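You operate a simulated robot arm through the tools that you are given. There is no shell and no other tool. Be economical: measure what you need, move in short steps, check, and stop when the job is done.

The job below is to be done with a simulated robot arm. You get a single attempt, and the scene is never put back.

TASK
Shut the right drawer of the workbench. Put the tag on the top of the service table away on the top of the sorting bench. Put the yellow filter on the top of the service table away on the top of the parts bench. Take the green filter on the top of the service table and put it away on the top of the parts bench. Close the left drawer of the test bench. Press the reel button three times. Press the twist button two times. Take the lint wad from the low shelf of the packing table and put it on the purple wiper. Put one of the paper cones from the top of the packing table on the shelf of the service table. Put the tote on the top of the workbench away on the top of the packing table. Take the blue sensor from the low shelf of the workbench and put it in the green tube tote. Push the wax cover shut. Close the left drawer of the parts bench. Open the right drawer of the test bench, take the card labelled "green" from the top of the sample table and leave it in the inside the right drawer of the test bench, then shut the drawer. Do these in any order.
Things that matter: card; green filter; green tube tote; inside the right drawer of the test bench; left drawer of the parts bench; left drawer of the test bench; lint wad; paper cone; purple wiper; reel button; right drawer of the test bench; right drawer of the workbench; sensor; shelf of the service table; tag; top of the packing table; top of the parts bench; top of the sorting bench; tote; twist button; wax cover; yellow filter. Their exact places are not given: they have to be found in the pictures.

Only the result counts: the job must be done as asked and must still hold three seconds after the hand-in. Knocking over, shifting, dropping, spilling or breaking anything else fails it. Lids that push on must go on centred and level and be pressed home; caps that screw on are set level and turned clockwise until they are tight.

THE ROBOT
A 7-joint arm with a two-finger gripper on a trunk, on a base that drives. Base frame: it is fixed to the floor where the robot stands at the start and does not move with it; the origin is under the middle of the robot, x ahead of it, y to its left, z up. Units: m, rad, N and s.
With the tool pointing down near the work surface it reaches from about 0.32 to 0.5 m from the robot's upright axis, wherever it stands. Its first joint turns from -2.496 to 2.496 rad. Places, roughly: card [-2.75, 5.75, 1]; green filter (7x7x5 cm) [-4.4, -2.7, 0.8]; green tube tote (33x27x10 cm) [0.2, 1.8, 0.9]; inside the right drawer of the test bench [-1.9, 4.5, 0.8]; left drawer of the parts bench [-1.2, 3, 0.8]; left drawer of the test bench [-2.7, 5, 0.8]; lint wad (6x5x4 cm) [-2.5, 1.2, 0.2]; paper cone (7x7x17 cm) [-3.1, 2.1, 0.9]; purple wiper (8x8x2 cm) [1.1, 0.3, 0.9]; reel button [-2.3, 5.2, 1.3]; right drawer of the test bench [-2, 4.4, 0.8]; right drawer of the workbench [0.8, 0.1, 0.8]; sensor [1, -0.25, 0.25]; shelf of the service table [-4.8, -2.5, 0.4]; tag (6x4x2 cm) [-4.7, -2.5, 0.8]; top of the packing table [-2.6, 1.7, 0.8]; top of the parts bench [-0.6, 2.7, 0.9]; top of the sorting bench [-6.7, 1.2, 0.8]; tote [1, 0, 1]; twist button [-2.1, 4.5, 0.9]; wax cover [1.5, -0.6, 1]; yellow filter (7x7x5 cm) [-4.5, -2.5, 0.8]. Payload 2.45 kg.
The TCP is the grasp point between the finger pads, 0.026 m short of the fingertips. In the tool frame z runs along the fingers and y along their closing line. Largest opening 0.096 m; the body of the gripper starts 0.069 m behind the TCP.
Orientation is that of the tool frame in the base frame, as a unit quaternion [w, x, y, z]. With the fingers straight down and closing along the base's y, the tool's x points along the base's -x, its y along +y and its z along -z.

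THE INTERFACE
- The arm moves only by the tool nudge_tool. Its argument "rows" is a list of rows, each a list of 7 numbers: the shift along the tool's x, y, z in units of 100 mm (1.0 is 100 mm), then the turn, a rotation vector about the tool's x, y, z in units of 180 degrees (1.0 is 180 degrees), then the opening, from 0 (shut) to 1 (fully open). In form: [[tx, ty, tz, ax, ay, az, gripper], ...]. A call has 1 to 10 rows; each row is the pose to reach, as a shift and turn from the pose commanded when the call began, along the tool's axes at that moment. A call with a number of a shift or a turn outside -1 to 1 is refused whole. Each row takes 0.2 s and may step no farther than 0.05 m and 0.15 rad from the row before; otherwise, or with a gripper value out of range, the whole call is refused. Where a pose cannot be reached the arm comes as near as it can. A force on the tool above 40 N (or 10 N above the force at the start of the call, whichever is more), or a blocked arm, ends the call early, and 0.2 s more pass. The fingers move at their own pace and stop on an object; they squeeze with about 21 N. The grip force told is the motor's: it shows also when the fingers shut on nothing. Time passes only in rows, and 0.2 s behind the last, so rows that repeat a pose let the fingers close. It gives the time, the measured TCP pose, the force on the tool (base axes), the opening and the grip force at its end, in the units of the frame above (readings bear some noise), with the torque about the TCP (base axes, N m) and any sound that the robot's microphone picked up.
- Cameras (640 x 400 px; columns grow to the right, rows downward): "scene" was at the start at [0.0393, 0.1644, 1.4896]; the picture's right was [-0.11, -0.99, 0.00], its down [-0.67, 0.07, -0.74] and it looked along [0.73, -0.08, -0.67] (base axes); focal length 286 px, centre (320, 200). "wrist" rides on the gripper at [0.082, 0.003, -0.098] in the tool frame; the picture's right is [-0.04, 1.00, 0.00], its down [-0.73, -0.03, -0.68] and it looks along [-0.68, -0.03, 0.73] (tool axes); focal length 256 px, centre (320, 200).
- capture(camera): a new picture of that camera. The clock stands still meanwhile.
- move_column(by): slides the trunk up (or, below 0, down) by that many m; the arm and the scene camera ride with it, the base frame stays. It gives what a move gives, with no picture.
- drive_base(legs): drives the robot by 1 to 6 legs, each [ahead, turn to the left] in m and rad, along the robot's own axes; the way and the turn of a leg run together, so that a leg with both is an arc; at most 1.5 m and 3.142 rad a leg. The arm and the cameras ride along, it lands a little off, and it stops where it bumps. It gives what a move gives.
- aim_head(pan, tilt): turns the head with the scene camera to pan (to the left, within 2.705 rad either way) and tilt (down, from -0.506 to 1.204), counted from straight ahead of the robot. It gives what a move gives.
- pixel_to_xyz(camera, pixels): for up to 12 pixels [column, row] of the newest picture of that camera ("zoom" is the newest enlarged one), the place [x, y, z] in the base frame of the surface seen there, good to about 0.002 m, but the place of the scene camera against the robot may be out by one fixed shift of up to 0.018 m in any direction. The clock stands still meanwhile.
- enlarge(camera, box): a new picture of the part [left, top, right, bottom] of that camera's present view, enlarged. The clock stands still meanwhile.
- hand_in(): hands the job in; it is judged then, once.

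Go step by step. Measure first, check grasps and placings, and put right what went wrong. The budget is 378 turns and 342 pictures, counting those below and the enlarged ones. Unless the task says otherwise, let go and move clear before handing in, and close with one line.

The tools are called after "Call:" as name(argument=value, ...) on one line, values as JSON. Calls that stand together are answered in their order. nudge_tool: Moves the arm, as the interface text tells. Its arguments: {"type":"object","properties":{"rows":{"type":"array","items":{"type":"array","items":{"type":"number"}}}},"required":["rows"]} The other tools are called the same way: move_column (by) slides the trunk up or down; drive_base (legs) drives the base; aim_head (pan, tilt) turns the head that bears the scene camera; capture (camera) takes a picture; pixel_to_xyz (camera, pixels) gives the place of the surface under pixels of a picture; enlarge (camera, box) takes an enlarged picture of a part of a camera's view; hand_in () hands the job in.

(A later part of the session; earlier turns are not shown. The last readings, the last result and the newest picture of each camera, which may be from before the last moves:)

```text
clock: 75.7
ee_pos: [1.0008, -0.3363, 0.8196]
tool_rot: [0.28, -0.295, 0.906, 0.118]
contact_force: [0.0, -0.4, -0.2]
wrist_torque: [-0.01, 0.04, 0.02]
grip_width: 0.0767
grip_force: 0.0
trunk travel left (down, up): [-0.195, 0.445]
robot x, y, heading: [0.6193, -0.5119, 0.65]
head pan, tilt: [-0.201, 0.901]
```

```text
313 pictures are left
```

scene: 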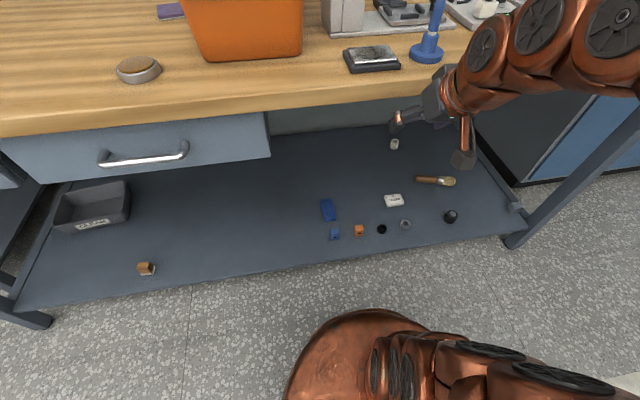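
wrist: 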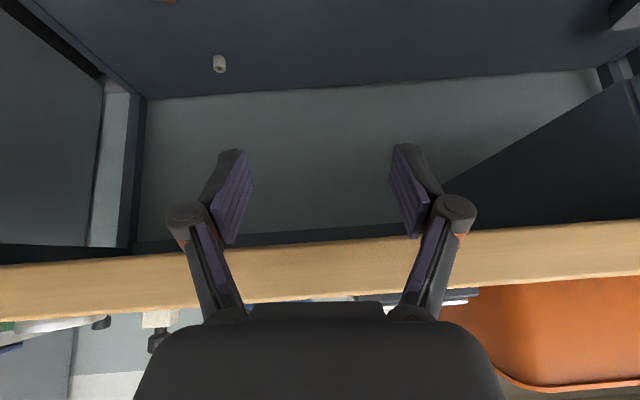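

The forearm seems to have rested against the bench edge. I'll raise slightly, back the base off, and then continue lowering away from the table.

Call:
move_column(by=0.1)

Call:
drive_base(legs=[[-0.25, 0]])

Call:
move_column(by=-0.29)

Call:
capture(camera="scene")

Call:
capture(camera="wrist")

```text
clock: 77.0
ee_pos: [0.9978, -0.3348, 0.929]
tool_rot: [0.286, -0.301, 0.902, 0.12]
contact_force: [-0.1, 0.0, 0.2]
wrist_torque: [0.02, 0.01, -0.02]
grip_width: 0.0767
grip_force: 0.0
trunk travel left (down, up): [-0.295, 0.345]
robot x, y, heading: [0.6187, -0.5123, 0.652]
head pan, tilt: [-0.201, 0.901]
```

```text
clock: 78.9
ee_pos: [0.7962, -0.4925, 0.9274]
tool_rot: [0.287, -0.297, 0.903, 0.118]
contact_force: [-0.2, 0.7, -0.3]
wrist_torque: [0.0, 0.0, 0.0]
grip_width: 0.0768
grip_force: 0.0
trunk travel left (down, up): [-0.295, 0.345]
robot x, y, heading: [0.4148, -0.6635, 0.651]
head pan, tilt: [-0.201, 0.901]
```

```text
clock: 81.8
ee_pos: [0.804, -0.4892, 0.6255]
tool_rot: [0.272, -0.297, 0.908, 0.116]
contact_force: [-0.1, 0.1, -1.0]
wrist_torque: [-0.02, 0.03, 0.02]
grip_width: 0.0768
grip_force: 0.2
trunk travel left (down, up): [-0.005, 0.635]
robot x, y, heading: [0.4138, -0.6664, 0.654]
head pan, tilt: [-0.201, 0.901]
```

```text
312 pictures are left
```

scene: 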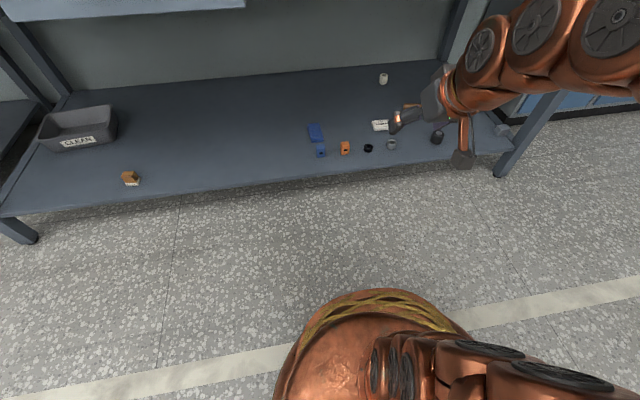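

```text
311 pictures are left
```

wrist: 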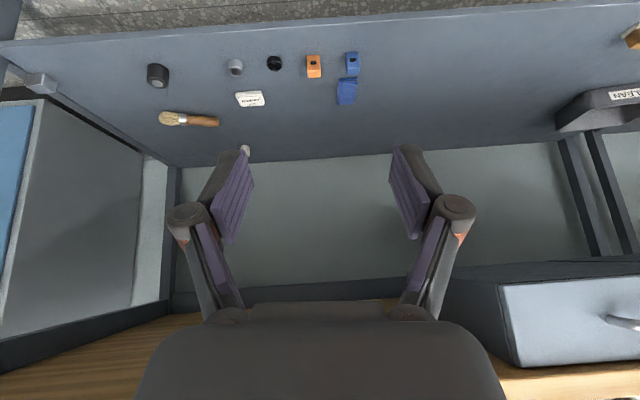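

Now I continue down with the arm itself: 10 cm straight down per call, restoring the tilt to about 45°.

Call:
nudge_tool(rows=[[0.28, -0.02, 0.41, 0, -0.03, 0, 0.8], [0.56, -0.05, 0.82, 0, -0.06, 0, 0.8]])

Call:
capture(camera="scene")

```text
clock: 82.4
ee_pos: [0.8213, -0.4897, 0.5478]
tool_rot: [0.345, -0.287, 0.88, 0.154]
contact_force: [0.2, -0.6, 0.2]
wrist_torque: [0.01, 0.02, 0.02]
grip_width: 0.0768
grip_force: 0.0
out of reach, approached as far as the arm can: row 2
trunk travel left (down, up): [-0.005, 0.635]
robot x, y, heading: [0.4142, -0.6654, 0.652]
head pan, tilt: [-0.201, 0.901]
```

```text
310 pictures are left
```

scene: 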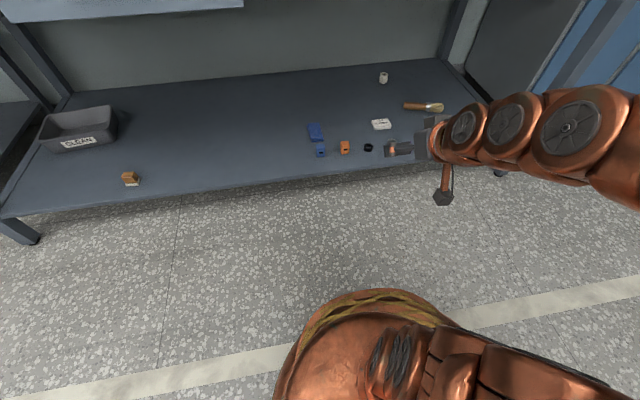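

The tilted pose is limited because the wrist is too close to the body. I'll move the tool forward 15 cm, then try lowering again.

Call:
nudge_tool(rows=[[-0.35, 0, 0.35, 0, 0, 0, 0.8], [-0.7, 0, 0.7, 0, 0, 0, 0.8], [-1.0, 0, 1.0, 0, 0, 0, 0.8]])

Call:
nudge_tool(rows=[[0.35, 0, 0.35, 0, 0, 0, 0.8], [0.7, 0, 0.7, 0, 0, 0, 0.8], [1.0, 0, 1.0, 0, 0, 0, 0.8]])

Call:
capture(camera="scene")

```text
clock: 83.2
ee_pos: [0.9266, -0.4103, 0.5768]
tool_rot: [0.372, -0.284, 0.872, 0.145]
contact_force: [-0.4, 0.3, 0.5]
wrist_torque: [-0.01, 0.01, -0.01]
grip_width: 0.0767
grip_force: 0.0
trunk travel left (down, up): [-0.005, 0.635]
robot x, y, heading: [0.4141, -0.6666, 0.652]
head pan, tilt: [-0.201, 0.901]
```

```text
clock: 84.0
ee_pos: [0.9243, -0.4015, 0.4315]
tool_rot: [0.37, -0.285, 0.872, 0.145]
contact_force: [0.2, -0.2, -1.4]
wrist_torque: [0.02, -0.06, -0.03]
grip_width: 0.0767
grip_force: 0.0
trunk travel left (down, up): [-0.005, 0.635]
robot x, y, heading: [0.4155, -0.6624, 0.653]
head pan, tilt: [-0.201, 0.901]
```

```text
309 pictures are left
```

scene: 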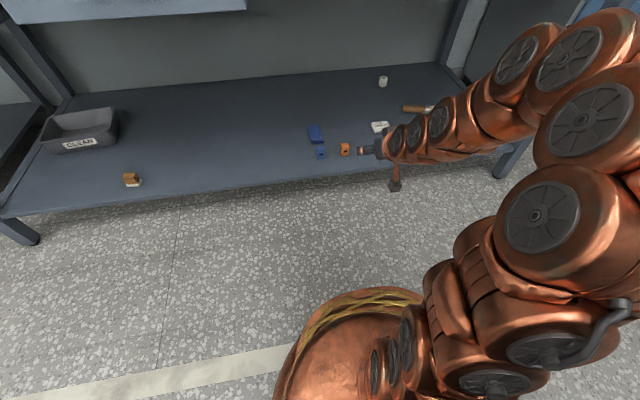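

It works further out. Down another 10 cm and left 10 cm, then look with the wrist camera.

Call:
nudge_tool(rows=[[0.24, 0.3, 0.23, 0, 0, 0, 0.8], [0.48, 0.6, 0.46, 0, 0, 0, 0.8], [0.72, 1.0, 0.68, 0, 0, 0, 0.8]])

Call:
capture(camera="wrist")

Call:
capture(camera="scene")

```text
refused: row 3 steps farther than a row can; nothing moved
```

```text
308 pictures are left
```

wrist: 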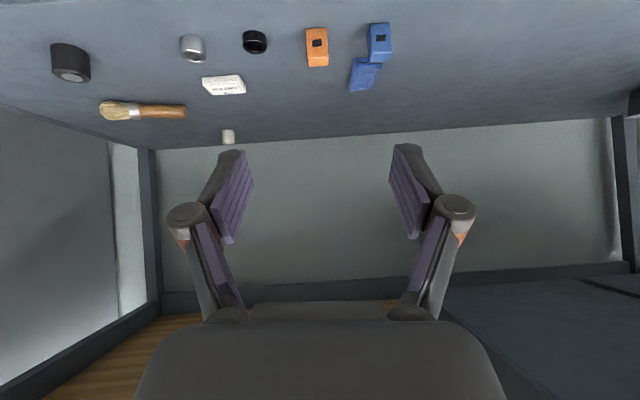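

```text
307 pictures are left
```

scene: 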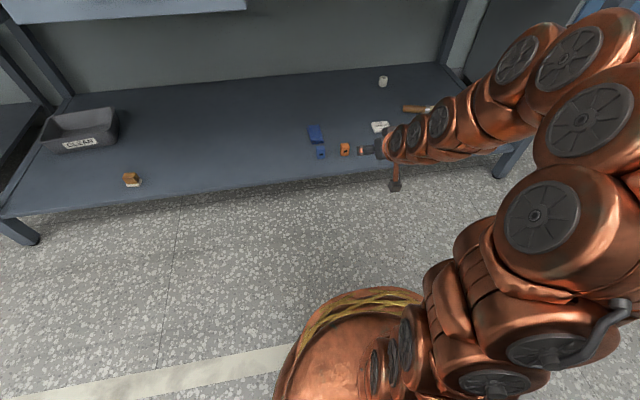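

Call:
pixel_to_xyz(camera="wrist", pixels=[[380, 30], [380, 50], [371, 40], [389, 40], [365, 75], [317, 48], [340, 60], [340, 5]])

Call:
nudge_tool(rows=[[0.18, 0.25, 0.17, 0, 0, 0, 0.8], [0.36, 0.5, 0.34, 0, 0, 0, 0.8], [0.54, 0.75, 0.51, 0, 0, 0, 0.8], [0.72, 1.0, 0.68, 0, 0, 0, 0.8]])

Call:
capture(camera="wrist")

```text
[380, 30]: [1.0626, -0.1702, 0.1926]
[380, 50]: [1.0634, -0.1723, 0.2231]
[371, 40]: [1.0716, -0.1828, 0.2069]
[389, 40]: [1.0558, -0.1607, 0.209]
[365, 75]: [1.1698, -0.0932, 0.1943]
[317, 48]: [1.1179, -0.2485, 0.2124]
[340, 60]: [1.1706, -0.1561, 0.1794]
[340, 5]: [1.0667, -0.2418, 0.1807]
```

```text
clock: 85.0
ee_pos: [0.8697, -0.3025, 0.3427]
tool_rot: [0.369, -0.285, 0.873, 0.145]
contact_force: [1.3, -0.5, 1.0]
wrist_torque: [-0.02, 0.01, 0.01]
grip_width: 0.0765
grip_force: 0.1
out of reach, approached as far as the arm can: row 3, 4
trunk travel left (down, up): [-0.005, 0.635]
robot x, y, heading: [0.4136, -0.6669, 0.65]
head pan, tilt: [-0.201, 0.901]
```

```text
306 pictures are left
```

wrist: 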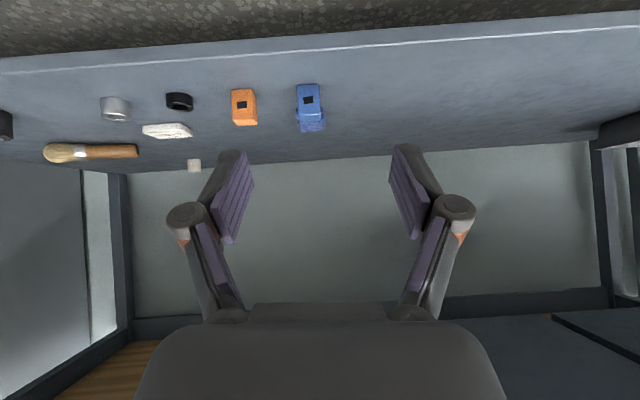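

Reach is limited at 0.58 ahead and z 0.34, so I'll pull the tool back while lowering, and then bring the base forward afterwards.

Call:
nudge_tool(rows=[[0.33, 0, -0.01, 0, 0, 0, 0.8], [0.66, 0, -0.02, 0, 0, 0, 0.8], [0.98, 0, -0.03, 0, 0, 0, 0.8]])

Call:
nudge_tool(rows=[[0.33, 0, 0.1, 0, 0, 0, 0.8], [0.6, 0, 0.2, 0, 0, 0, 0.8]])

```text
clock: 85.8
ee_pos: [0.8695, -0.2867, 0.2695]
tool_rot: [0.372, -0.283, 0.872, 0.144]
contact_force: [0.3, -0.1, -0.2]
wrist_torque: [-0.02, 0.01, -0.01]
grip_width: 0.0768
grip_force: 0.0
out of reach, approached as far as the arm can: row 1, 2, 3
trunk travel left (down, up): [-0.005, 0.635]
robot x, y, heading: [0.4146, -0.6645, 0.657]
head pan, tilt: [-0.201, 0.901]
```

```text
clock: 86.4
ee_pos: [0.8675, -0.2945, 0.2421]
tool_rot: [0.371, -0.285, 0.871, 0.146]
contact_force: [-0.5, -0.3, -0.5]
wrist_torque: [-0.01, 0.01, -0.02]
grip_width: 0.0768
grip_force: 0.1
out of reach, approached as far as the arm can: row 1, 2
trunk travel left (down, up): [-0.005, 0.635]
robot x, y, heading: [0.4129, -0.6704, 0.654]
head pan, tilt: [-0.201, 0.901]
```

It lags on the near side (the limit is a minimum distance here). I'll command forward 10 cm to get back within reach at this height.

Call:
nudge_tool(rows=[[-0.35, 0, 0.33, 0, 0, 0, 0.8], [-0.68, 0, 0.65, 0, 0, 0, 0.8], [-0.82, 0, 0.68, 0, 0, 0, 0.8]])

Call:
capture(camera="wrist")

Call:
capture(camera="scene")

```text
clock: 87.2
ee_pos: [0.9522, -0.2323, 0.2553]
tool_rot: [0.371, -0.284, 0.872, 0.145]
contact_force: [-0.8, -0.2, 0.0]
wrist_torque: [0.02, 0.0, 0.02]
grip_width: 0.0767
grip_force: 0.1
trunk travel left (down, up): [-0.005, 0.635]
robot x, y, heading: [0.4176, -0.667, 0.653]
head pan, tilt: [-0.201, 0.901]
```

```text
305 pictures are left
```

wrist: 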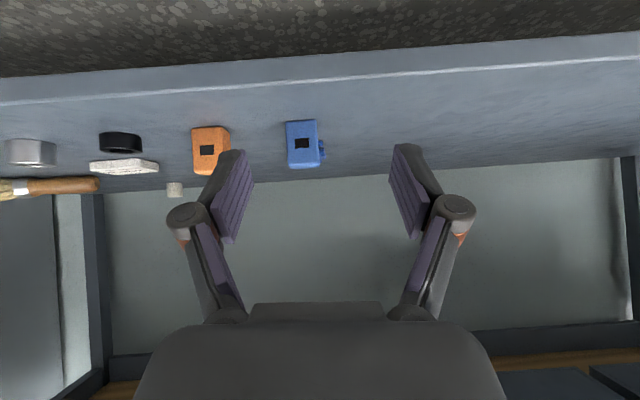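

```text
304 pictures are left
```

scene: 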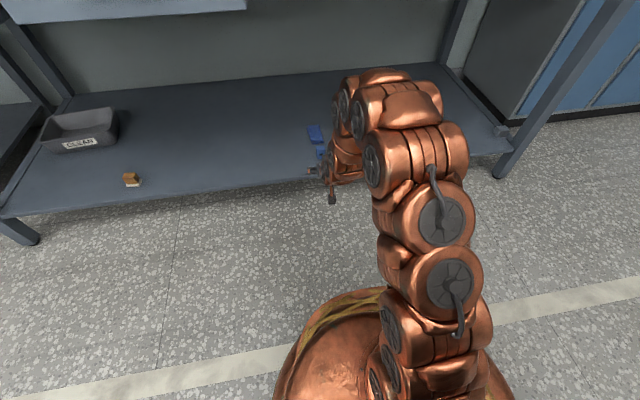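

Now the tool is near: TCP about 14 cm short of the sensor. Measuring the sensor again at wrist (302,145).

Call:
pixel_to_xyz(camera="wrist", pixels=[[302, 130], [302, 155], [288, 145], [316, 145], [302, 122], [303, 167], [200, 140], [212, 160], [321, 153], [280, 100], [340, 130]])

Call:
enlarge(camera="wrist", box=[170, 80, 410, 210])

```text
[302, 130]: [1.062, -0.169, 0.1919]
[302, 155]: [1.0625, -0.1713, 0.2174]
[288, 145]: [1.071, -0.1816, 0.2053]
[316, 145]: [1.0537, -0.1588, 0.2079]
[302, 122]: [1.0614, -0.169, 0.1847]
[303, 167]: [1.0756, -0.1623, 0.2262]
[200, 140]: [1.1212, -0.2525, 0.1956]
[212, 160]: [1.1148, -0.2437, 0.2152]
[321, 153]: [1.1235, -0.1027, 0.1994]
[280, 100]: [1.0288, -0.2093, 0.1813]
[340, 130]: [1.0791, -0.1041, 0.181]
```

```text
2.67 times, centred on (290, 145) of wrist
```

zoom: 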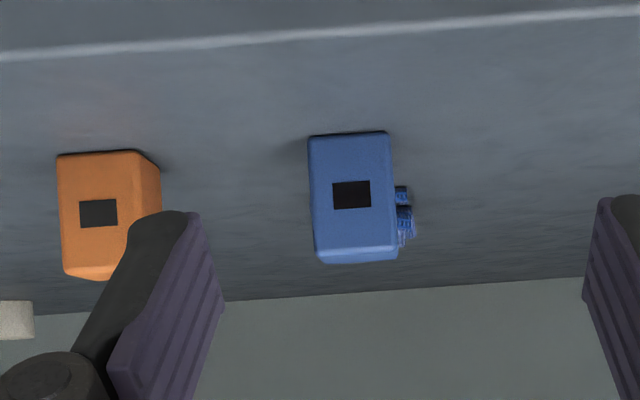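

Call:
pixel_to_xyz(camera="scene", pixels=[[385, 75], [410, 105], [425, 145], [440, 205], [445, 265], [450, 320], [350, 150], [345, 110], [250, 5], [330, 380]])

```text
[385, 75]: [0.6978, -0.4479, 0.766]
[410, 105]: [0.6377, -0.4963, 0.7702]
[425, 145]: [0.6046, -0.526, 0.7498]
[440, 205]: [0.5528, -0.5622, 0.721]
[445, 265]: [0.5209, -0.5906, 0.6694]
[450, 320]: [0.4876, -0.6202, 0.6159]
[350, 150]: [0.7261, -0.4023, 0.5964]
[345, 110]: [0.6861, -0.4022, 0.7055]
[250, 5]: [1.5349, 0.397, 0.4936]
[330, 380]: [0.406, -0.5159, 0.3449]
```

The arm's upper part stays well before the bench edge, so driving 0.125 m forward is safe.

Call:
drive_base(legs=[[0.125, 0]])

Call:
capture(camera="wrist")

```text
clock: 88.5
ee_pos: [1.0524, -0.1531, 0.2555]
tool_rot: [0.37, -0.285, 0.872, 0.145]
contact_force: [0.1, 0.4, 0.5]
wrist_torque: [0.0, 0.02, 0.03]
grip_width: 0.0768
grip_force: 0.1
trunk travel left (down, up): [-0.005, 0.635]
robot x, y, heading: [0.5167, -0.5896, 0.65]
head pan, tilt: [-0.201, 0.901]
```

```text
302 pictures are left
```

wrist: 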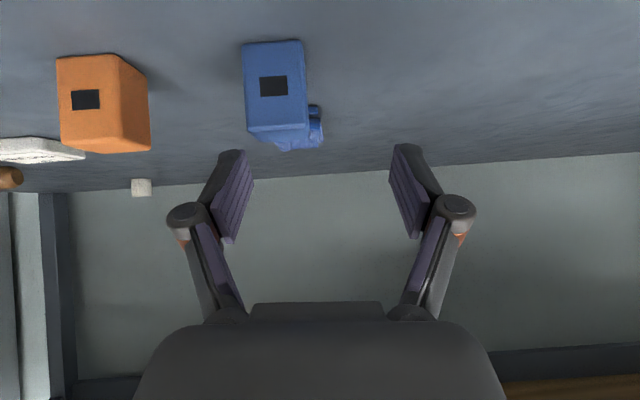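

The sensor is 2 cm to the right of the tool centre. I shift right slightly raised, then go down onto it.

Call:
nudge_tool(rows=[[-0.08, -0.1, -0.06, 0, 0, 0, 0.9], [-0.15, -0.21, 0.0, 0, 0, 0, 0.9], [-0.05, -0.21, 0.12, 0, 0, 0, 0.9], [0.08, -0.21, 0.24, 0, 0, 0, 0.9], [0.17, -0.21, 0.31, 0, 0, 0, 0.9]])

Call:
capture(camera="wrist")

```text
clock: 89.7
ee_pos: [1.0731, -0.1636, 0.2227]
tool_rot: [0.371, -0.286, 0.871, 0.146]
contact_force: [0.5, 0.3, -0.2]
wrist_torque: [0.0, -0.01, -0.04]
grip_width: 0.0866
grip_force: 0.1
trunk travel left (down, up): [-0.005, 0.635]
robot x, y, heading: [0.5115, -0.5899, 0.654]
head pan, tilt: [-0.201, 0.901]
```

```text
301 pictures are left
```

wrist: 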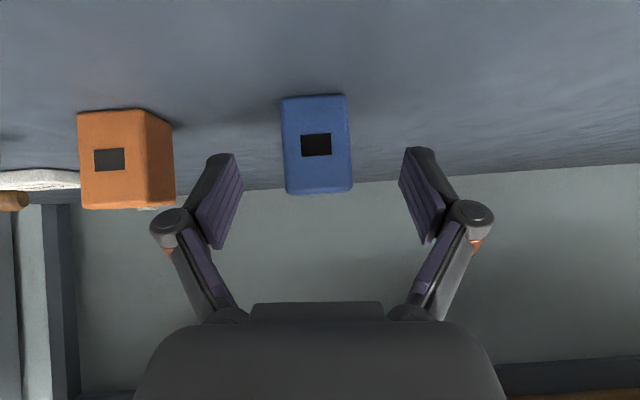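

The sensor lies between the fingers. Closing, then lifting 4 cm.

Call:
nudge_tool(rows=[[0, 0, 0, 0, 0, 0, 0.3], [0, 0, 0, 0, 0, 0, 0], [0, 0, 0, 0, 0, 0, 0], [0, 0, 0, 0, 0, 0, 0], [-0.15, 0.01, -0.14, 0, 0, 0, 0], [-0.3, 0.02, -0.27, 0, 0, 0, 0]])

Call:
capture(camera="wrist")

```text
clock: 91.1
ee_pos: [1.0737, -0.1631, 0.2633]
tool_rot: [0.371, -0.285, 0.872, 0.145]
contact_force: [-0.3, -0.3, 0.1]
wrist_torque: [0.0, -0.01, 0.04]
grip_width: 0.0
grip_force: 17.3
trunk travel left (down, up): [-0.005, 0.635]
robot x, y, heading: [0.5121, -0.5851, 0.652]
head pan, tilt: [-0.201, 0.901]
```

```text
300 pictures are left
```

wrist: 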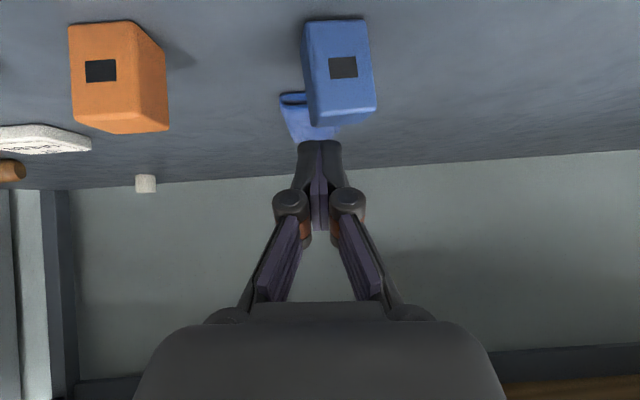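

The grip closed on nothing: the fingers were above or beyond the sensor. Measuring it again.

Call:
pixel_to_xyz(camera="wrist", pixels=[[342, 40], [342, 90], [308, 65], [375, 70], [342, 115], [340, 125], [312, 118], [372, 105], [336, 24], [318, 150]])

Call:
enlarge(camera="wrist", box=[240, 0, 400, 250])

```text
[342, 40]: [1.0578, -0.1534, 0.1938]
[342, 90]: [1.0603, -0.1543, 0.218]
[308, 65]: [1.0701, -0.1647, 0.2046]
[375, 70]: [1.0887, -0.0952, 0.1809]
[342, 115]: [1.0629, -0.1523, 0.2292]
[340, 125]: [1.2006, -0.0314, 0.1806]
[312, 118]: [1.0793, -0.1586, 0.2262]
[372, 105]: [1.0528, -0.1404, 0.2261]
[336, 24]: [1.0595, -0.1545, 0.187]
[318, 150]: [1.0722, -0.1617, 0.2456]
```

```text
1.60 times, centred on (320, 125) of wrist
```

zoom: 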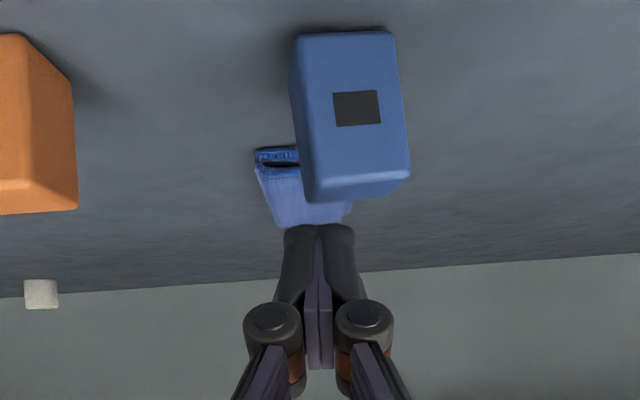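

The sensor slid about 1.7 cm left and is still upright. I'll reposition 1.7 cm left, slightly nearer and 1 cm lower, then close with more time.

Call:
nudge_tool(rows=[[0, 0.08, 0, 0, 0, 0, 0.9], [0, 0.15, 0, 0, 0, 0, 0.9], [0, 0.15, 0, 0, 0, 0, 0.9], [0.0, 0.15, 0, 0, 0, 0, 0.9], [0.1, 0.15, 0.08, 0, 0, 0, 0.9], [0.2, 0.15, 0.16, 0, 0, 0, 0.9], [0.3, 0.15, 0.24, 0, 0, 0, 0.9], [0.4, 0.15, 0.3, 0, 0, 0, 0.9]])

Call:
capture(camera="wrist")

```text
clock: 92.9
ee_pos: [1.0591, -0.1519, 0.2135]
tool_rot: [0.371, -0.285, 0.872, 0.146]
contact_force: [0.1, -0.9, 0.0]
wrist_torque: [0.01, -0.03, 0.02]
grip_width: 0.0862
grip_force: 0.0
trunk travel left (down, up): [-0.005, 0.635]
robot x, y, heading: [0.5153, -0.5878, 0.656]
head pan, tilt: [-0.201, 0.901]
```

```text
298 pictures are left
```

wrist: 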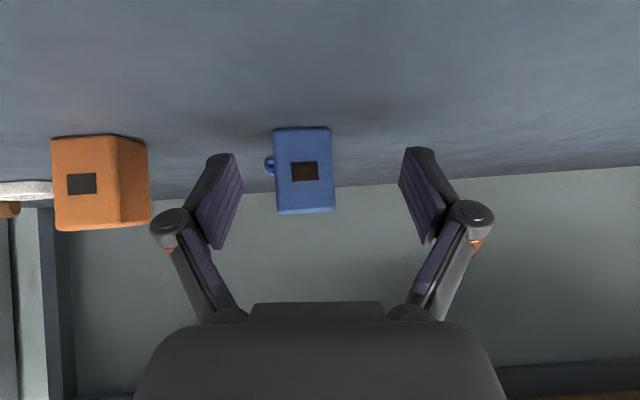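

Call:
nudge_tool(rows=[[0, -0.05, 0, 0, 0, 0, 0.7], [0, -0.05, 0, 0, 0, 0, 0.5], [0, -0.05, 0, 0, 0, 0, 0.4], [0, -0.05, 0, 0, 0, 0, 0.3], [0, -0.05, 0, 0, 0, 0, 0.1], [0, -0.05, 0, 0, 0, 0, 0], [0, -0.05, 0, 0, 0, 0, 0]])

Call:
capture(camera="wrist")

```text
clock: 94.5
ee_pos: [1.0619, -0.1564, 0.2117]
tool_rot: [0.37, -0.285, 0.872, 0.145]
contact_force: [0.4, -0.2, 1.6]
wrist_torque: [-0.02, -0.05, 0.04]
grip_width: 0.0309
grip_force: 21.3
trunk travel left (down, up): [-0.005, 0.635]
robot x, y, heading: [0.5109, -0.5891, 0.652]
head pan, tilt: [-0.201, 0.901]
```

```text
297 pictures are left
```

wrist: 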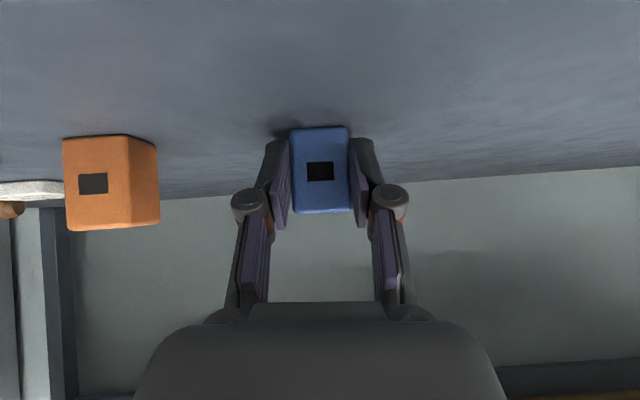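

Gripped at 3.1 cm width. Lift, then back the base off and raise.

Call:
nudge_tool(rows=[[-0.15, 0, -0.14, 0, 0, 0, 0], [-0.3, 0.01, -0.28, 0, 0, 0, 0], [-0.5, 0.02, -0.45, 0, 0, 0, 0]])

Call:
drive_base(legs=[[-0.45, 0]])

Call:
move_column(by=0.4)

Call:
capture(camera="wrist")

```text
clock: 95.3
ee_pos: [1.0629, -0.1555, 0.2787]
tool_rot: [0.369, -0.285, 0.873, 0.145]
contact_force: [-0.2, -0.2, -0.3]
wrist_torque: [-0.03, 0.02, -0.01]
grip_width: 0.0311
grip_force: 21.1
trunk travel left (down, up): [-0.005, 0.635]
robot x, y, heading: [0.5153, -0.5894, 0.656]
head pan, tilt: [-0.201, 0.901]
```

```text
clock: 98.0
ee_pos: [0.7071, -0.4334, 0.2799]
tool_rot: [0.371, -0.281, 0.873, 0.144]
contact_force: [-0.5, 0.1, -1.1]
wrist_torque: [-0.02, -0.03, 0.0]
grip_width: 0.0308
grip_force: 21.4
trunk travel left (down, up): [-0.005, 0.635]
robot x, y, heading: [0.154, -0.8602, 0.64]
head pan, tilt: [-0.201, 0.901]
```

```text
clock: 101.8
ee_pos: [0.7065, -0.4335, 0.6787]
tool_rot: [0.371, -0.281, 0.874, 0.144]
contact_force: [0.2, 0.1, -0.3]
wrist_torque: [0.0, 0.04, 0.0]
grip_width: 0.0312
grip_force: 21.1
trunk travel left (down, up): [-0.405, 0.235]
robot x, y, heading: [0.1542, -0.8603, 0.642]
head pan, tilt: [-0.201, 0.901]
```

```text
296 pictures are left
```

wrist: 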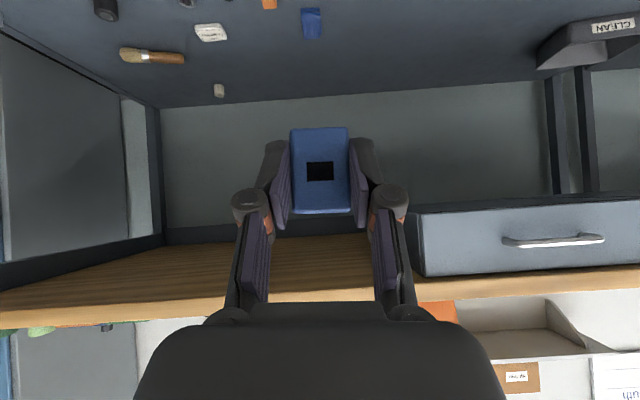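

Held. I'll bring the tool back to vertical and retract it for driving.

Call:
nudge_tool(rows=[[0.15, 0, -0.2, 0, 0.04, 0, 0], [0.3, 0, -0.4, 0, 0.08, 0, 0], [0.45, 0, -0.6, 0, 0.12, 0, 0], [0.55, 0, -0.75, 0, 0.16, 0, 0], [0.65, 0, -0.9, 0, 0.2, 0, 0], [0.7, 0, -1.0, 0, 0.24, 0, 0], [0.7, 0, -1.0, 0, 0.262, 0, 0]])

Call:
nudge_tool(rows=[[0.4, 0, 0, 0, 0, 0, 0], [0.8, 0, 0, 0, 0, 0, 0], [1.0, 0, 0, 0, 0, 0, 0]])

Call:
move_column(by=0.2)

Call:
aim_head(pan=1.2, tilt=0.5)

Call:
capture(camera="scene")

```text
clock: 103.4
ee_pos: [0.6107, -0.5063, 0.6955]
tool_rot: [-0.01, -0.314, 0.949, 0.018]
contact_force: [-1.0, -1.1, -0.4]
wrist_torque: [0.01, 0.02, 0.01]
grip_width: 0.0312
grip_force: 21.3
trunk travel left (down, up): [-0.405, 0.235]
robot x, y, heading: [0.1544, -0.8634, 0.642]
head pan, tilt: [-0.201, 0.901]
```

```text
clock: 104.2
ee_pos: [0.5296, -0.5654, 0.6963]
tool_rot: [-0.009, -0.315, 0.949, 0.019]
contact_force: [-0.3, -0.2, -1.0]
wrist_torque: [0.01, 0.02, -0.01]
grip_width: 0.031
grip_force: 20.7
trunk travel left (down, up): [-0.405, 0.235]
robot x, y, heading: [0.1518, -0.8632, 0.64]
head pan, tilt: [-0.201, 0.901]
```

```text
clock: 106.4
ee_pos: [0.5293, -0.5657, 0.8968]
tool_rot: [-0.009, -0.315, 0.949, 0.019]
contact_force: [-0.4, -1.2, -1.1]
wrist_torque: [0.03, 0.0, 0.01]
grip_width: 0.0311
grip_force: 21.3
trunk travel left (down, up): [-0.605, 0.035]
robot x, y, heading: [0.1548, -0.8649, 0.647]
head pan, tilt: [-0.201, 0.901]
```

```text
clock: 107.9
ee_pos: [0.528, -0.5656, 0.8966]
tool_rot: [-0.009, -0.316, 0.949, 0.02]
contact_force: [-0.1, 0.5, -0.1]
wrist_torque: [0.04, 0.01, 0.01]
grip_width: 0.0315
grip_force: 20.6
trunk travel left (down, up): [-0.605, 0.035]
robot x, y, heading: [0.1534, -0.8615, 0.647]
head pan, tilt: [1.201, 0.499]
```

```text
295 pictures are left
```

scene: 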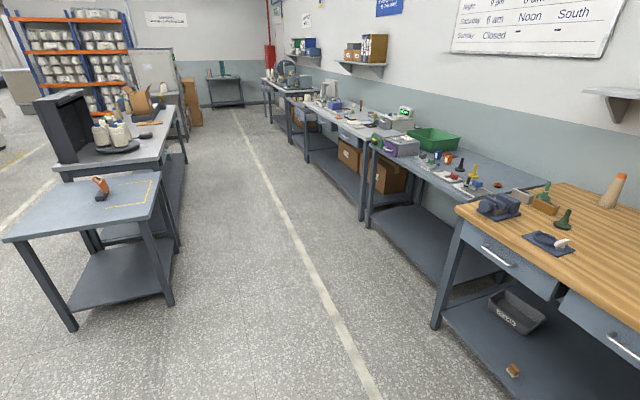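

The aisle runs along the wall benches; the green tote is at (435,138). Measuring the tote and bench edges.

Call:
pixel_to_xyz(camera="scene", pixels=[[432, 140], [410, 130], [438, 128], [462, 138], [428, 150], [372, 150], [470, 205], [460, 225], [180, 160], [160, 185], [100, 290], [60, 320]])

Call:
enlarge(camera="scene", box=[340, 80, 560, 230])

```text
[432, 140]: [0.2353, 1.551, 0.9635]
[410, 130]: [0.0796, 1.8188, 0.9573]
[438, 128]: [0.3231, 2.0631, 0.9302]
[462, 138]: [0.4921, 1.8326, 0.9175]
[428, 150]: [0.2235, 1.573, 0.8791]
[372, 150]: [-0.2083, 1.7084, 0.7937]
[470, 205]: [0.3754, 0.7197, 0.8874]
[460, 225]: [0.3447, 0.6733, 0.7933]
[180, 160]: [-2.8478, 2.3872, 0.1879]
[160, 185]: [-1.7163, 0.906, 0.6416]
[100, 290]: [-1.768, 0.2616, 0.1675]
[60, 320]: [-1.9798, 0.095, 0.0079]
```

```text
2.67 times, centred on (450, 155) of scene
```

zoom: 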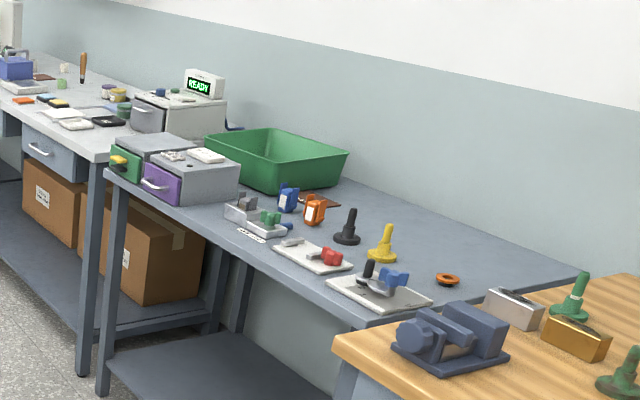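

Call:
pixel_to_xyz(camera="zoom", pixels=[[355, 318], [108, 174], [300, 290], [345, 165], [270, 190], [205, 150], [330, 345], [95, 160], [20, 125], [212, 170], [240, 175]])

```text
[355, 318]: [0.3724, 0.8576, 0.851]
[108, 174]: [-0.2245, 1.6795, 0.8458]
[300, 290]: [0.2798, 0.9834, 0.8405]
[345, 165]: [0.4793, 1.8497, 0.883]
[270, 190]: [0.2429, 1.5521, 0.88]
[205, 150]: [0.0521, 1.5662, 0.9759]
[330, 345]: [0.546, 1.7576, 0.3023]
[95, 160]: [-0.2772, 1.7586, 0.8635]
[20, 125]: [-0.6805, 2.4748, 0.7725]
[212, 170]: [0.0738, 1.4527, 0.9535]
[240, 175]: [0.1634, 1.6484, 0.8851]
```

The tote's interior is about n 1.14–1.4 behind small boxes (bench edge at n 0.81). I need a long reach, so I'll test the arm's reach in free space with a 30° tilt.

Call:
nudge_tool(rows=[[-0.15, 0, -0.2, 0, -0.04, 0, 0], [-0.35, 0, -0.4, 0, -0.08, 0, 0], [-0.6, 0, -0.7, 0, -0.12, 0, 0], [-0.85, 0, -0.9, 0, -0.16, 0, 0], [-1.0, 0, -1.0, 0, -0.167, 0, 0]])

Call:
nudge_tool(rows=[[-0.43, 0, 0.25, 0, 0, 0, 0], [-0.86, 0, 0.5, 0, 0, 0, 0], [-1.0, 0, 0.58, 0, 0, 0, 0]])

Call:
nudge_tool(rows=[[-0.43, 0, 0.25, 0, 0, 0, 0], [-0.86, 0, 0.5, 0, 0, 0, 0], [-1.0, 0, 0.58, 0, 0, 0, 0]])

```text
clock: 109.1
ee_pos: [0.6135, -0.5081, 0.9956]
tool_rot: [0.238, -0.298, 0.919, 0.1]
contact_force: [-0.4, 0.1, -0.1]
wrist_torque: [0.0, 0.0, -0.04]
grip_width: 0.0314
grip_force: 21.7
trunk travel left (down, up): [-0.605, 0.035]
robot x, y, heading: [0.1502, -0.8632, 0.645]
head pan, tilt: [1.201, 0.499]
```

```text
clock: 109.9
ee_pos: [0.7044, -0.4404, 0.995]
tool_rot: [0.238, -0.299, 0.919, 0.101]
contact_force: [0.9, -0.3, -0.5]
wrist_torque: [-0.02, 0.02, 0.01]
grip_width: 0.0312
grip_force: 20.8
trunk travel left (down, up): [-0.605, 0.035]
robot x, y, heading: [0.15, -0.8608, 0.643]
head pan, tilt: [1.201, 0.499]
```

```text
clock: 110.7
ee_pos: [0.7977, -0.3718, 0.9955]
tool_rot: [0.237, -0.3, 0.919, 0.101]
contact_force: [-0.4, 0.2, -0.6]
wrist_torque: [0.01, 0.0, -0.02]
grip_width: 0.031
grip_force: 20.5
trunk travel left (down, up): [-0.605, 0.035]
robot x, y, heading: [0.1498, -0.8577, 0.639]
head pan, tilt: [1.201, 0.499]
```

Reach is 0.81 m with the 30° tilt. I'll retract and drive up the aisle to face the green tote.

Call:
nudge_tool(rows=[[0.43, 0, -0.25, 0, 0, 0, 0], [0.86, 0, -0.5, 0, 0, 0, 0], [1.0, 0, -0.7, 0, 0, 0, 0]])

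Call:
nudge_tool(rows=[[0.3, 0, -0.35, 0, 0, 0, 0], [0.6, 0, -0.7, 0, 0, 0, 0], [0.8, 0, -1.0, 0, 0, 0, 0]])

Call:
drive_base(legs=[[0, 1.57], [1.0, 0], [1.03, 0], [0, -1.57]])

Call:
aim_head(pan=0.1, tilt=0.6)

Call:
capture(camera="scene")

```text
clock: 111.5
ee_pos: [0.7003, -0.4447, 1.0039]
tool_rot: [0.237, -0.299, 0.919, 0.101]
contact_force: [0.2, 0.4, -0.9]
wrist_torque: [-0.01, 0.01, 0.0]
grip_width: 0.0311
grip_force: 20.7
trunk travel left (down, up): [-0.605, 0.035]
robot x, y, heading: [0.155, -0.8618, 0.642]
head pan, tilt: [1.201, 0.499]
```

```text
clock: 112.3
ee_pos: [0.6065, -0.5166, 1.0507]
tool_rot: [0.237, -0.299, 0.919, 0.101]
contact_force: [0.1, 0.5, -1.0]
wrist_torque: [-0.03, 0.01, 0.04]
grip_width: 0.0313
grip_force: 21.2
trunk travel left (down, up): [-0.605, 0.035]
robot x, y, heading: [0.1551, -0.8579, 0.641]
head pan, tilt: [1.201, 0.499]
```

```text
clock: 130.1
ee_pos: [-0.674, 1.0979, 1.0528]
tool_rot: [0.235, -0.317, 0.913, 0.105]
contact_force: [0.6, 0.0, -0.2]
wrist_torque: [-0.01, 0.01, 0.01]
grip_width: 0.0313
grip_force: 20.8
trunk travel left (down, up): [-0.605, 0.035]
robot x, y, heading: [-1.1143, 0.7342, 0.689]
head pan, tilt: [1.201, 0.499]
```

```text
clock: 131.4
ee_pos: [-0.6749, 1.0974, 1.0509]
tool_rot: [0.234, -0.318, 0.913, 0.106]
contact_force: [-0.6, 0.0, -0.1]
wrist_torque: [0.03, 0.03, -0.02]
grip_width: 0.0312
grip_force: 21.1
trunk travel left (down, up): [-0.605, 0.035]
robot x, y, heading: [-1.1132, 0.7345, 0.686]
head pan, tilt: [0.099, 0.6]
```

```text
293 pictures are left
```

scene: 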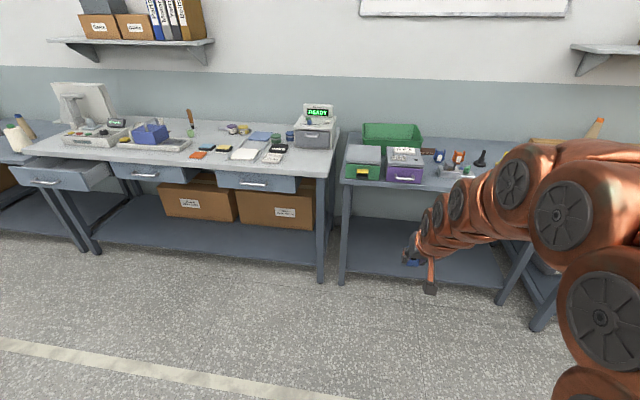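

The tote is ahead at (390,137). Heading is a bit left; I correct it and drive 0.85 m forward.

Call:
drive_base(legs=[[0, -0.05], [0.85, 0]])

Call:
aim_head(pan=0.1, tilt=0.8)

Call:
capture(camera="scene")

Call:
capture(camera="wrist")

```text
clock: 136.4
ee_pos: [0.0355, 1.5879, 1.051]
tool_rot: [0.237, -0.297, 0.919, 0.1]
contact_force: [-0.1, -0.5, -0.5]
wrist_torque: [-0.01, 0.03, 0.02]
grip_width: 0.0315
grip_force: 20.2
trunk travel left (down, up): [-0.605, 0.035]
robot x, y, heading: [-0.4197, 1.2467, 0.635]
head pan, tilt: [0.099, 0.6]
```

```text
clock: 137.2
ee_pos: [0.0356, 1.588, 1.051]
tool_rot: [0.238, -0.298, 0.919, 0.101]
contact_force: [-0.2, -0.6, -1.1]
wrist_torque: [0.0, -0.02, 0.0]
grip_width: 0.0313
grip_force: 21.6
trunk travel left (down, up): [-0.605, 0.035]
robot x, y, heading: [-0.4177, 1.2448, 0.634]
head pan, tilt: [0.099, 0.799]
```

```text
292 pictures are left
```

scene: 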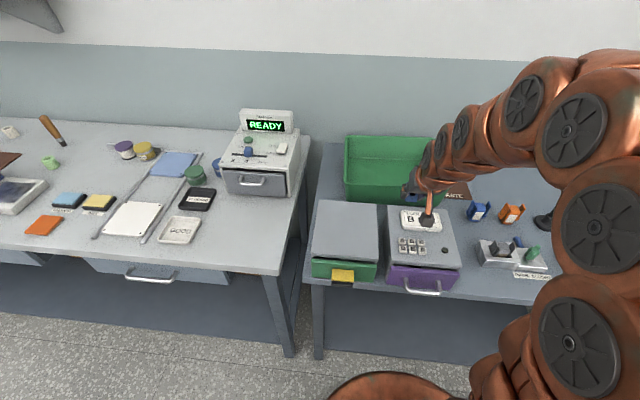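

```text
291 pictures are left
```

wrist: 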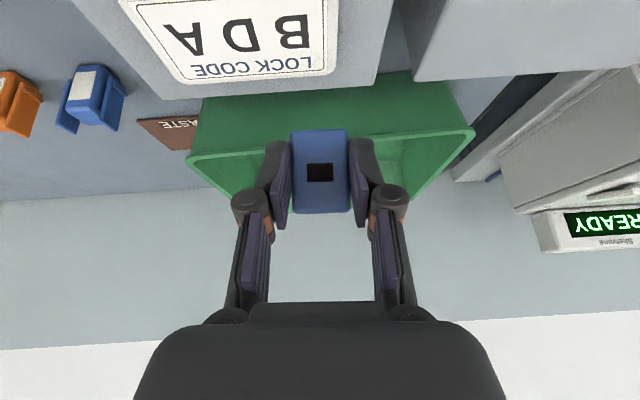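

The tote lies straight ahead; measuring its rim and floor before moving 0.29 m forward over it.

Call:
pixel_to_xyz(camera="wrist", pixels=[[210, 110], [420, 85], [190, 158], [472, 132], [250, 110], [330, 100], [420, 150], [240, 60], [500, 40]])

Call:
nudge_tool(rows=[[-0.4, 0, 0.2, 0, 0, 0, 0], [-0.8, 0, 0.42, 0, 0, 0, 0], [-1.0, 0, 0.53, 0, 0, 0, 0]])

Call:
nudge_tool(rows=[[-0.4, 0, 0.23, 0, 0, 0, 0], [-0.8, 0, 0.46, 0, 0, 0, 0], [-1.0, 0, 0.58, 0, 0, 0, 0]])

Call:
capture(camera="wrist")

```text
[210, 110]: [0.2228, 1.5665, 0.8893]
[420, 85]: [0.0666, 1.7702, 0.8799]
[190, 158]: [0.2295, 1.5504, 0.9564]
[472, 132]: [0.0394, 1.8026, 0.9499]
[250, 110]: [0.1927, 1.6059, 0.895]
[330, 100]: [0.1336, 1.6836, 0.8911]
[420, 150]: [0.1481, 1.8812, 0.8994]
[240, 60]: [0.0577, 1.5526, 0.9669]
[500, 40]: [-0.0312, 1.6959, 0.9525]
```

```text
clock: 137.9
ee_pos: [0.1282, 1.6536, 1.0547]
tool_rot: [0.237, -0.297, 0.92, 0.099]
contact_force: [-0.1, -0.6, 0.0]
wrist_torque: [-0.03, 0.02, 0.0]
grip_width: 0.031
grip_force: 20.6
trunk travel left (down, up): [-0.605, 0.035]
robot x, y, heading: [-0.4154, 1.2414, 0.638]
head pan, tilt: [0.099, 0.799]
```

```text
clock: 138.8
ee_pos: [0.2204, 1.7243, 1.054]
tool_rot: [0.237, -0.297, 0.92, 0.1]
contact_force: [-0.4, -0.9, -0.5]
wrist_torque: [-0.02, 0.03, -0.01]
grip_width: 0.0312
grip_force: 20.5
trunk travel left (down, up): [-0.605, 0.035]
robot x, y, heading: [-0.4192, 1.2479, 0.629]
head pan, tilt: [0.099, 0.799]
```

```text
290 pictures are left
```

wrist: 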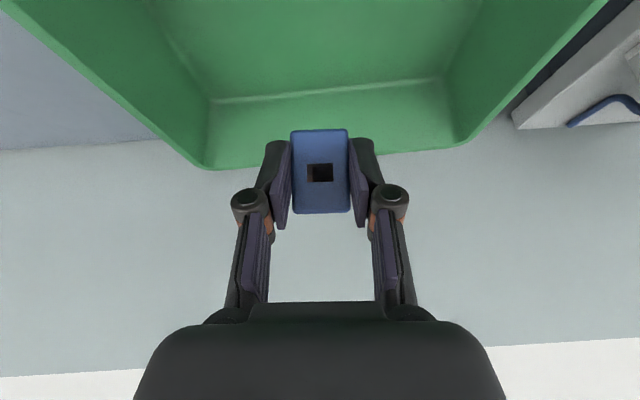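

Over the near part of the tote. I go 7 cm further, then check the floor height and lower.

Call:
pixel_to_xyz(camera="wrist", pixels=[[330, 60], [330, 95], [320, 20], [320, 152]])

Call:
nudge_tool(rows=[[-0.35, 0, 0.2, 0, 0, 0, 0], [-0.6, 0, 0.35, 0, 0, 0, 0]])

Call:
move_column(by=-0.12)

Call:
capture(camera="wrist")

Call:
capture(camera="scene")

```text
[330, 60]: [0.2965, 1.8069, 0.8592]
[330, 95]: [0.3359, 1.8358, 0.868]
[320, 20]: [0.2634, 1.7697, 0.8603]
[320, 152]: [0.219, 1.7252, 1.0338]
```

```text
clock: 139.3
ee_pos: [0.2765, 1.7651, 1.053]
tool_rot: [0.238, -0.296, 0.92, 0.099]
contact_force: [-0.3, 0.3, -0.2]
wrist_torque: [-0.03, -0.03, -0.02]
grip_width: 0.0313
grip_force: 20.9
trunk travel left (down, up): [-0.605, 0.035]
robot x, y, heading: [-0.4206, 1.2465, 0.637]
head pan, tilt: [0.099, 0.799]
```

```text
clock: 140.8
ee_pos: [0.2762, 1.7643, 0.9319]
tool_rot: [0.237, -0.297, 0.92, 0.1]
contact_force: [-0.4, -0.5, -0.5]
wrist_torque: [-0.01, 0.0, 0.02]
grip_width: 0.0311
grip_force: 21.0
trunk travel left (down, up): [-0.485, 0.155]
robot x, y, heading: [-0.4185, 1.2453, 0.635]
head pan, tilt: [0.099, 0.799]
```

```text
289 pictures are left
```

wrist: 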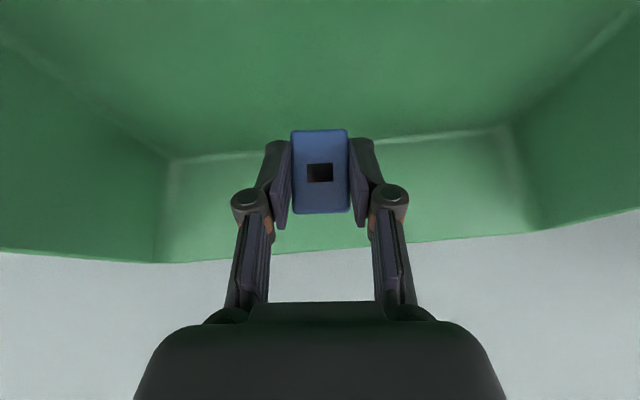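

```text
288 pictures are left
```

scene: 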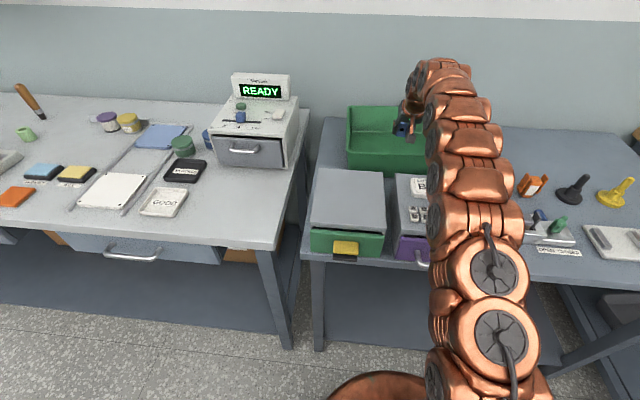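

Sensor is inside the tote, about 4 cm above its floor. Down 2.5 cm more, release, and rise.

Call:
move_column(by=-0.025)

Call:
nudge_tool(rows=[[0, 0, 0, 0, 0, 0, 0.5], [0, 0, 0, 0, 0, 0, 0.55], [0, 0, 0, 0, 0, 0, 0.55], [0, 0, 0, 0, 0, 0, 0.55]])

Call:
move_column(by=0.17)

Call:
capture(camera="wrist")

```text
clock: 141.6
ee_pos: [0.2759, 1.7631, 0.908]
tool_rot: [0.237, -0.296, 0.92, 0.099]
contact_force: [0.3, 0.0, -0.1]
wrist_torque: [0.0, 0.0, -0.01]
grip_width: 0.0313
grip_force: 21.2
trunk travel left (down, up): [-0.46, 0.18]
robot x, y, heading: [-0.4207, 1.2444, 0.641]
head pan, tilt: [0.099, 0.799]
```

```text
clock: 142.6
ee_pos: [0.2766, 1.7644, 0.9082]
tool_rot: [0.237, -0.297, 0.92, 0.1]
contact_force: [-0.6, 0.2, 1.2]
wrist_torque: [-0.03, -0.01, 0.0]
grip_width: 0.0526
grip_force: 0.0
trunk travel left (down, up): [-0.46, 0.18]
robot x, y, heading: [-0.4163, 1.247, 0.637]
head pan, tilt: [0.099, 0.799]
```

```text
clock: 144.5
ee_pos: [0.2762, 1.7638, 1.078]
tool_rot: [0.237, -0.297, 0.92, 0.1]
contact_force: [0.4, 0.9, 0.2]
wrist_torque: [0.0, 0.0, -0.03]
grip_width: 0.0529
grip_force: 0.2
trunk travel left (down, up): [-0.63, 0.01]
robot x, y, heading: [-0.4205, 1.2471, 0.639]
head pan, tilt: [0.099, 0.799]
```

```text
287 pictures are left
```

wrist: 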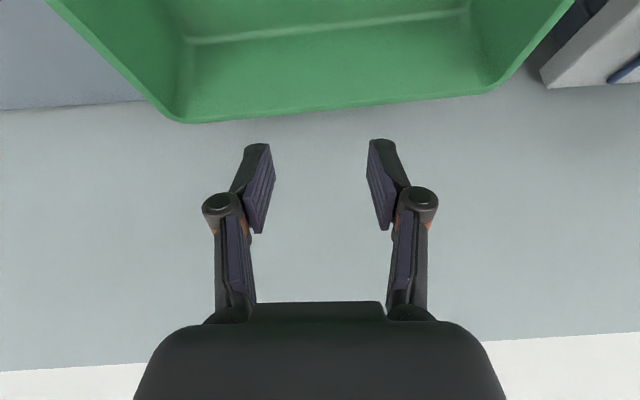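

Released. Pulling back 20 cm and checking that the sensor lies in the tote.

Call:
nudge_tool(rows=[[0.4, 0, -0.23, 0, 0, 0, 0.5], [0.8, 0, -0.46, 0, 0, 0, 0.5], [1.0, 0, -0.58, 0, 0, 0, 0.5]])

Call:
capture(camera="wrist")

Call:
nudge_tool(rows=[[0.4, 0, -0.23, 0, 0, 0, 0.5], [0.8, 0, -0.46, 0, 0, 0, 0.5], [1.0, 0, -0.58, 0, 0, 0, 0.5]])

Call:
capture(camera="scene")

```text
clock: 145.3
ee_pos: [0.1825, 1.6953, 1.0799]
tool_rot: [0.237, -0.297, 0.92, 0.1]
contact_force: [0.1, 0.9, -0.5]
wrist_torque: [0.04, 0.0, 0.0]
grip_width: 0.0479
grip_force: 0.0
trunk travel left (down, up): [-0.63, 0.01]
robot x, y, heading: [-0.4222, 1.2426, 0.636]
head pan, tilt: [0.099, 0.799]
```

```text
286 pictures are left
```

wrist: 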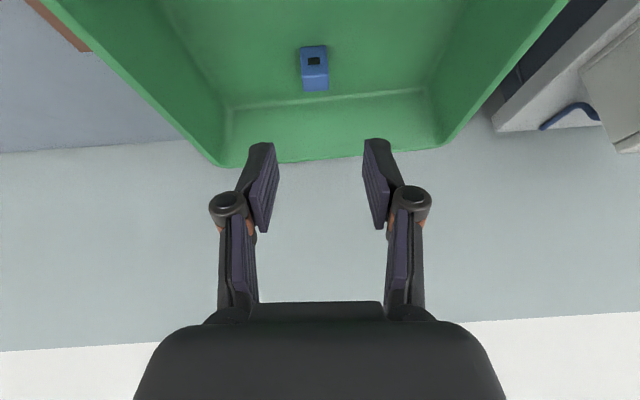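

```text
clock: 146.1
ee_pos: [0.0913, 1.6282, 1.0793]
tool_rot: [0.236, -0.296, 0.92, 0.098]
contact_force: [0.9, -0.1, -0.2]
wrist_torque: [-0.02, -0.01, 0.0]
grip_width: 0.048
grip_force: 0.1
trunk travel left (down, up): [-0.63, 0.01]
robot x, y, heading: [-0.4159, 1.2441, 0.638]
head pan, tilt: [0.099, 0.799]
```

```text
285 pictures are left
```

scene: 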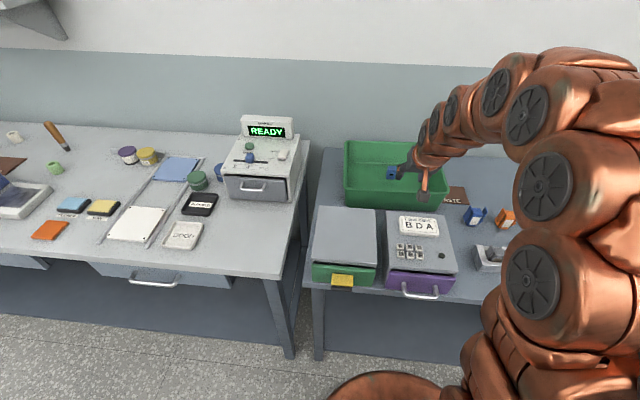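

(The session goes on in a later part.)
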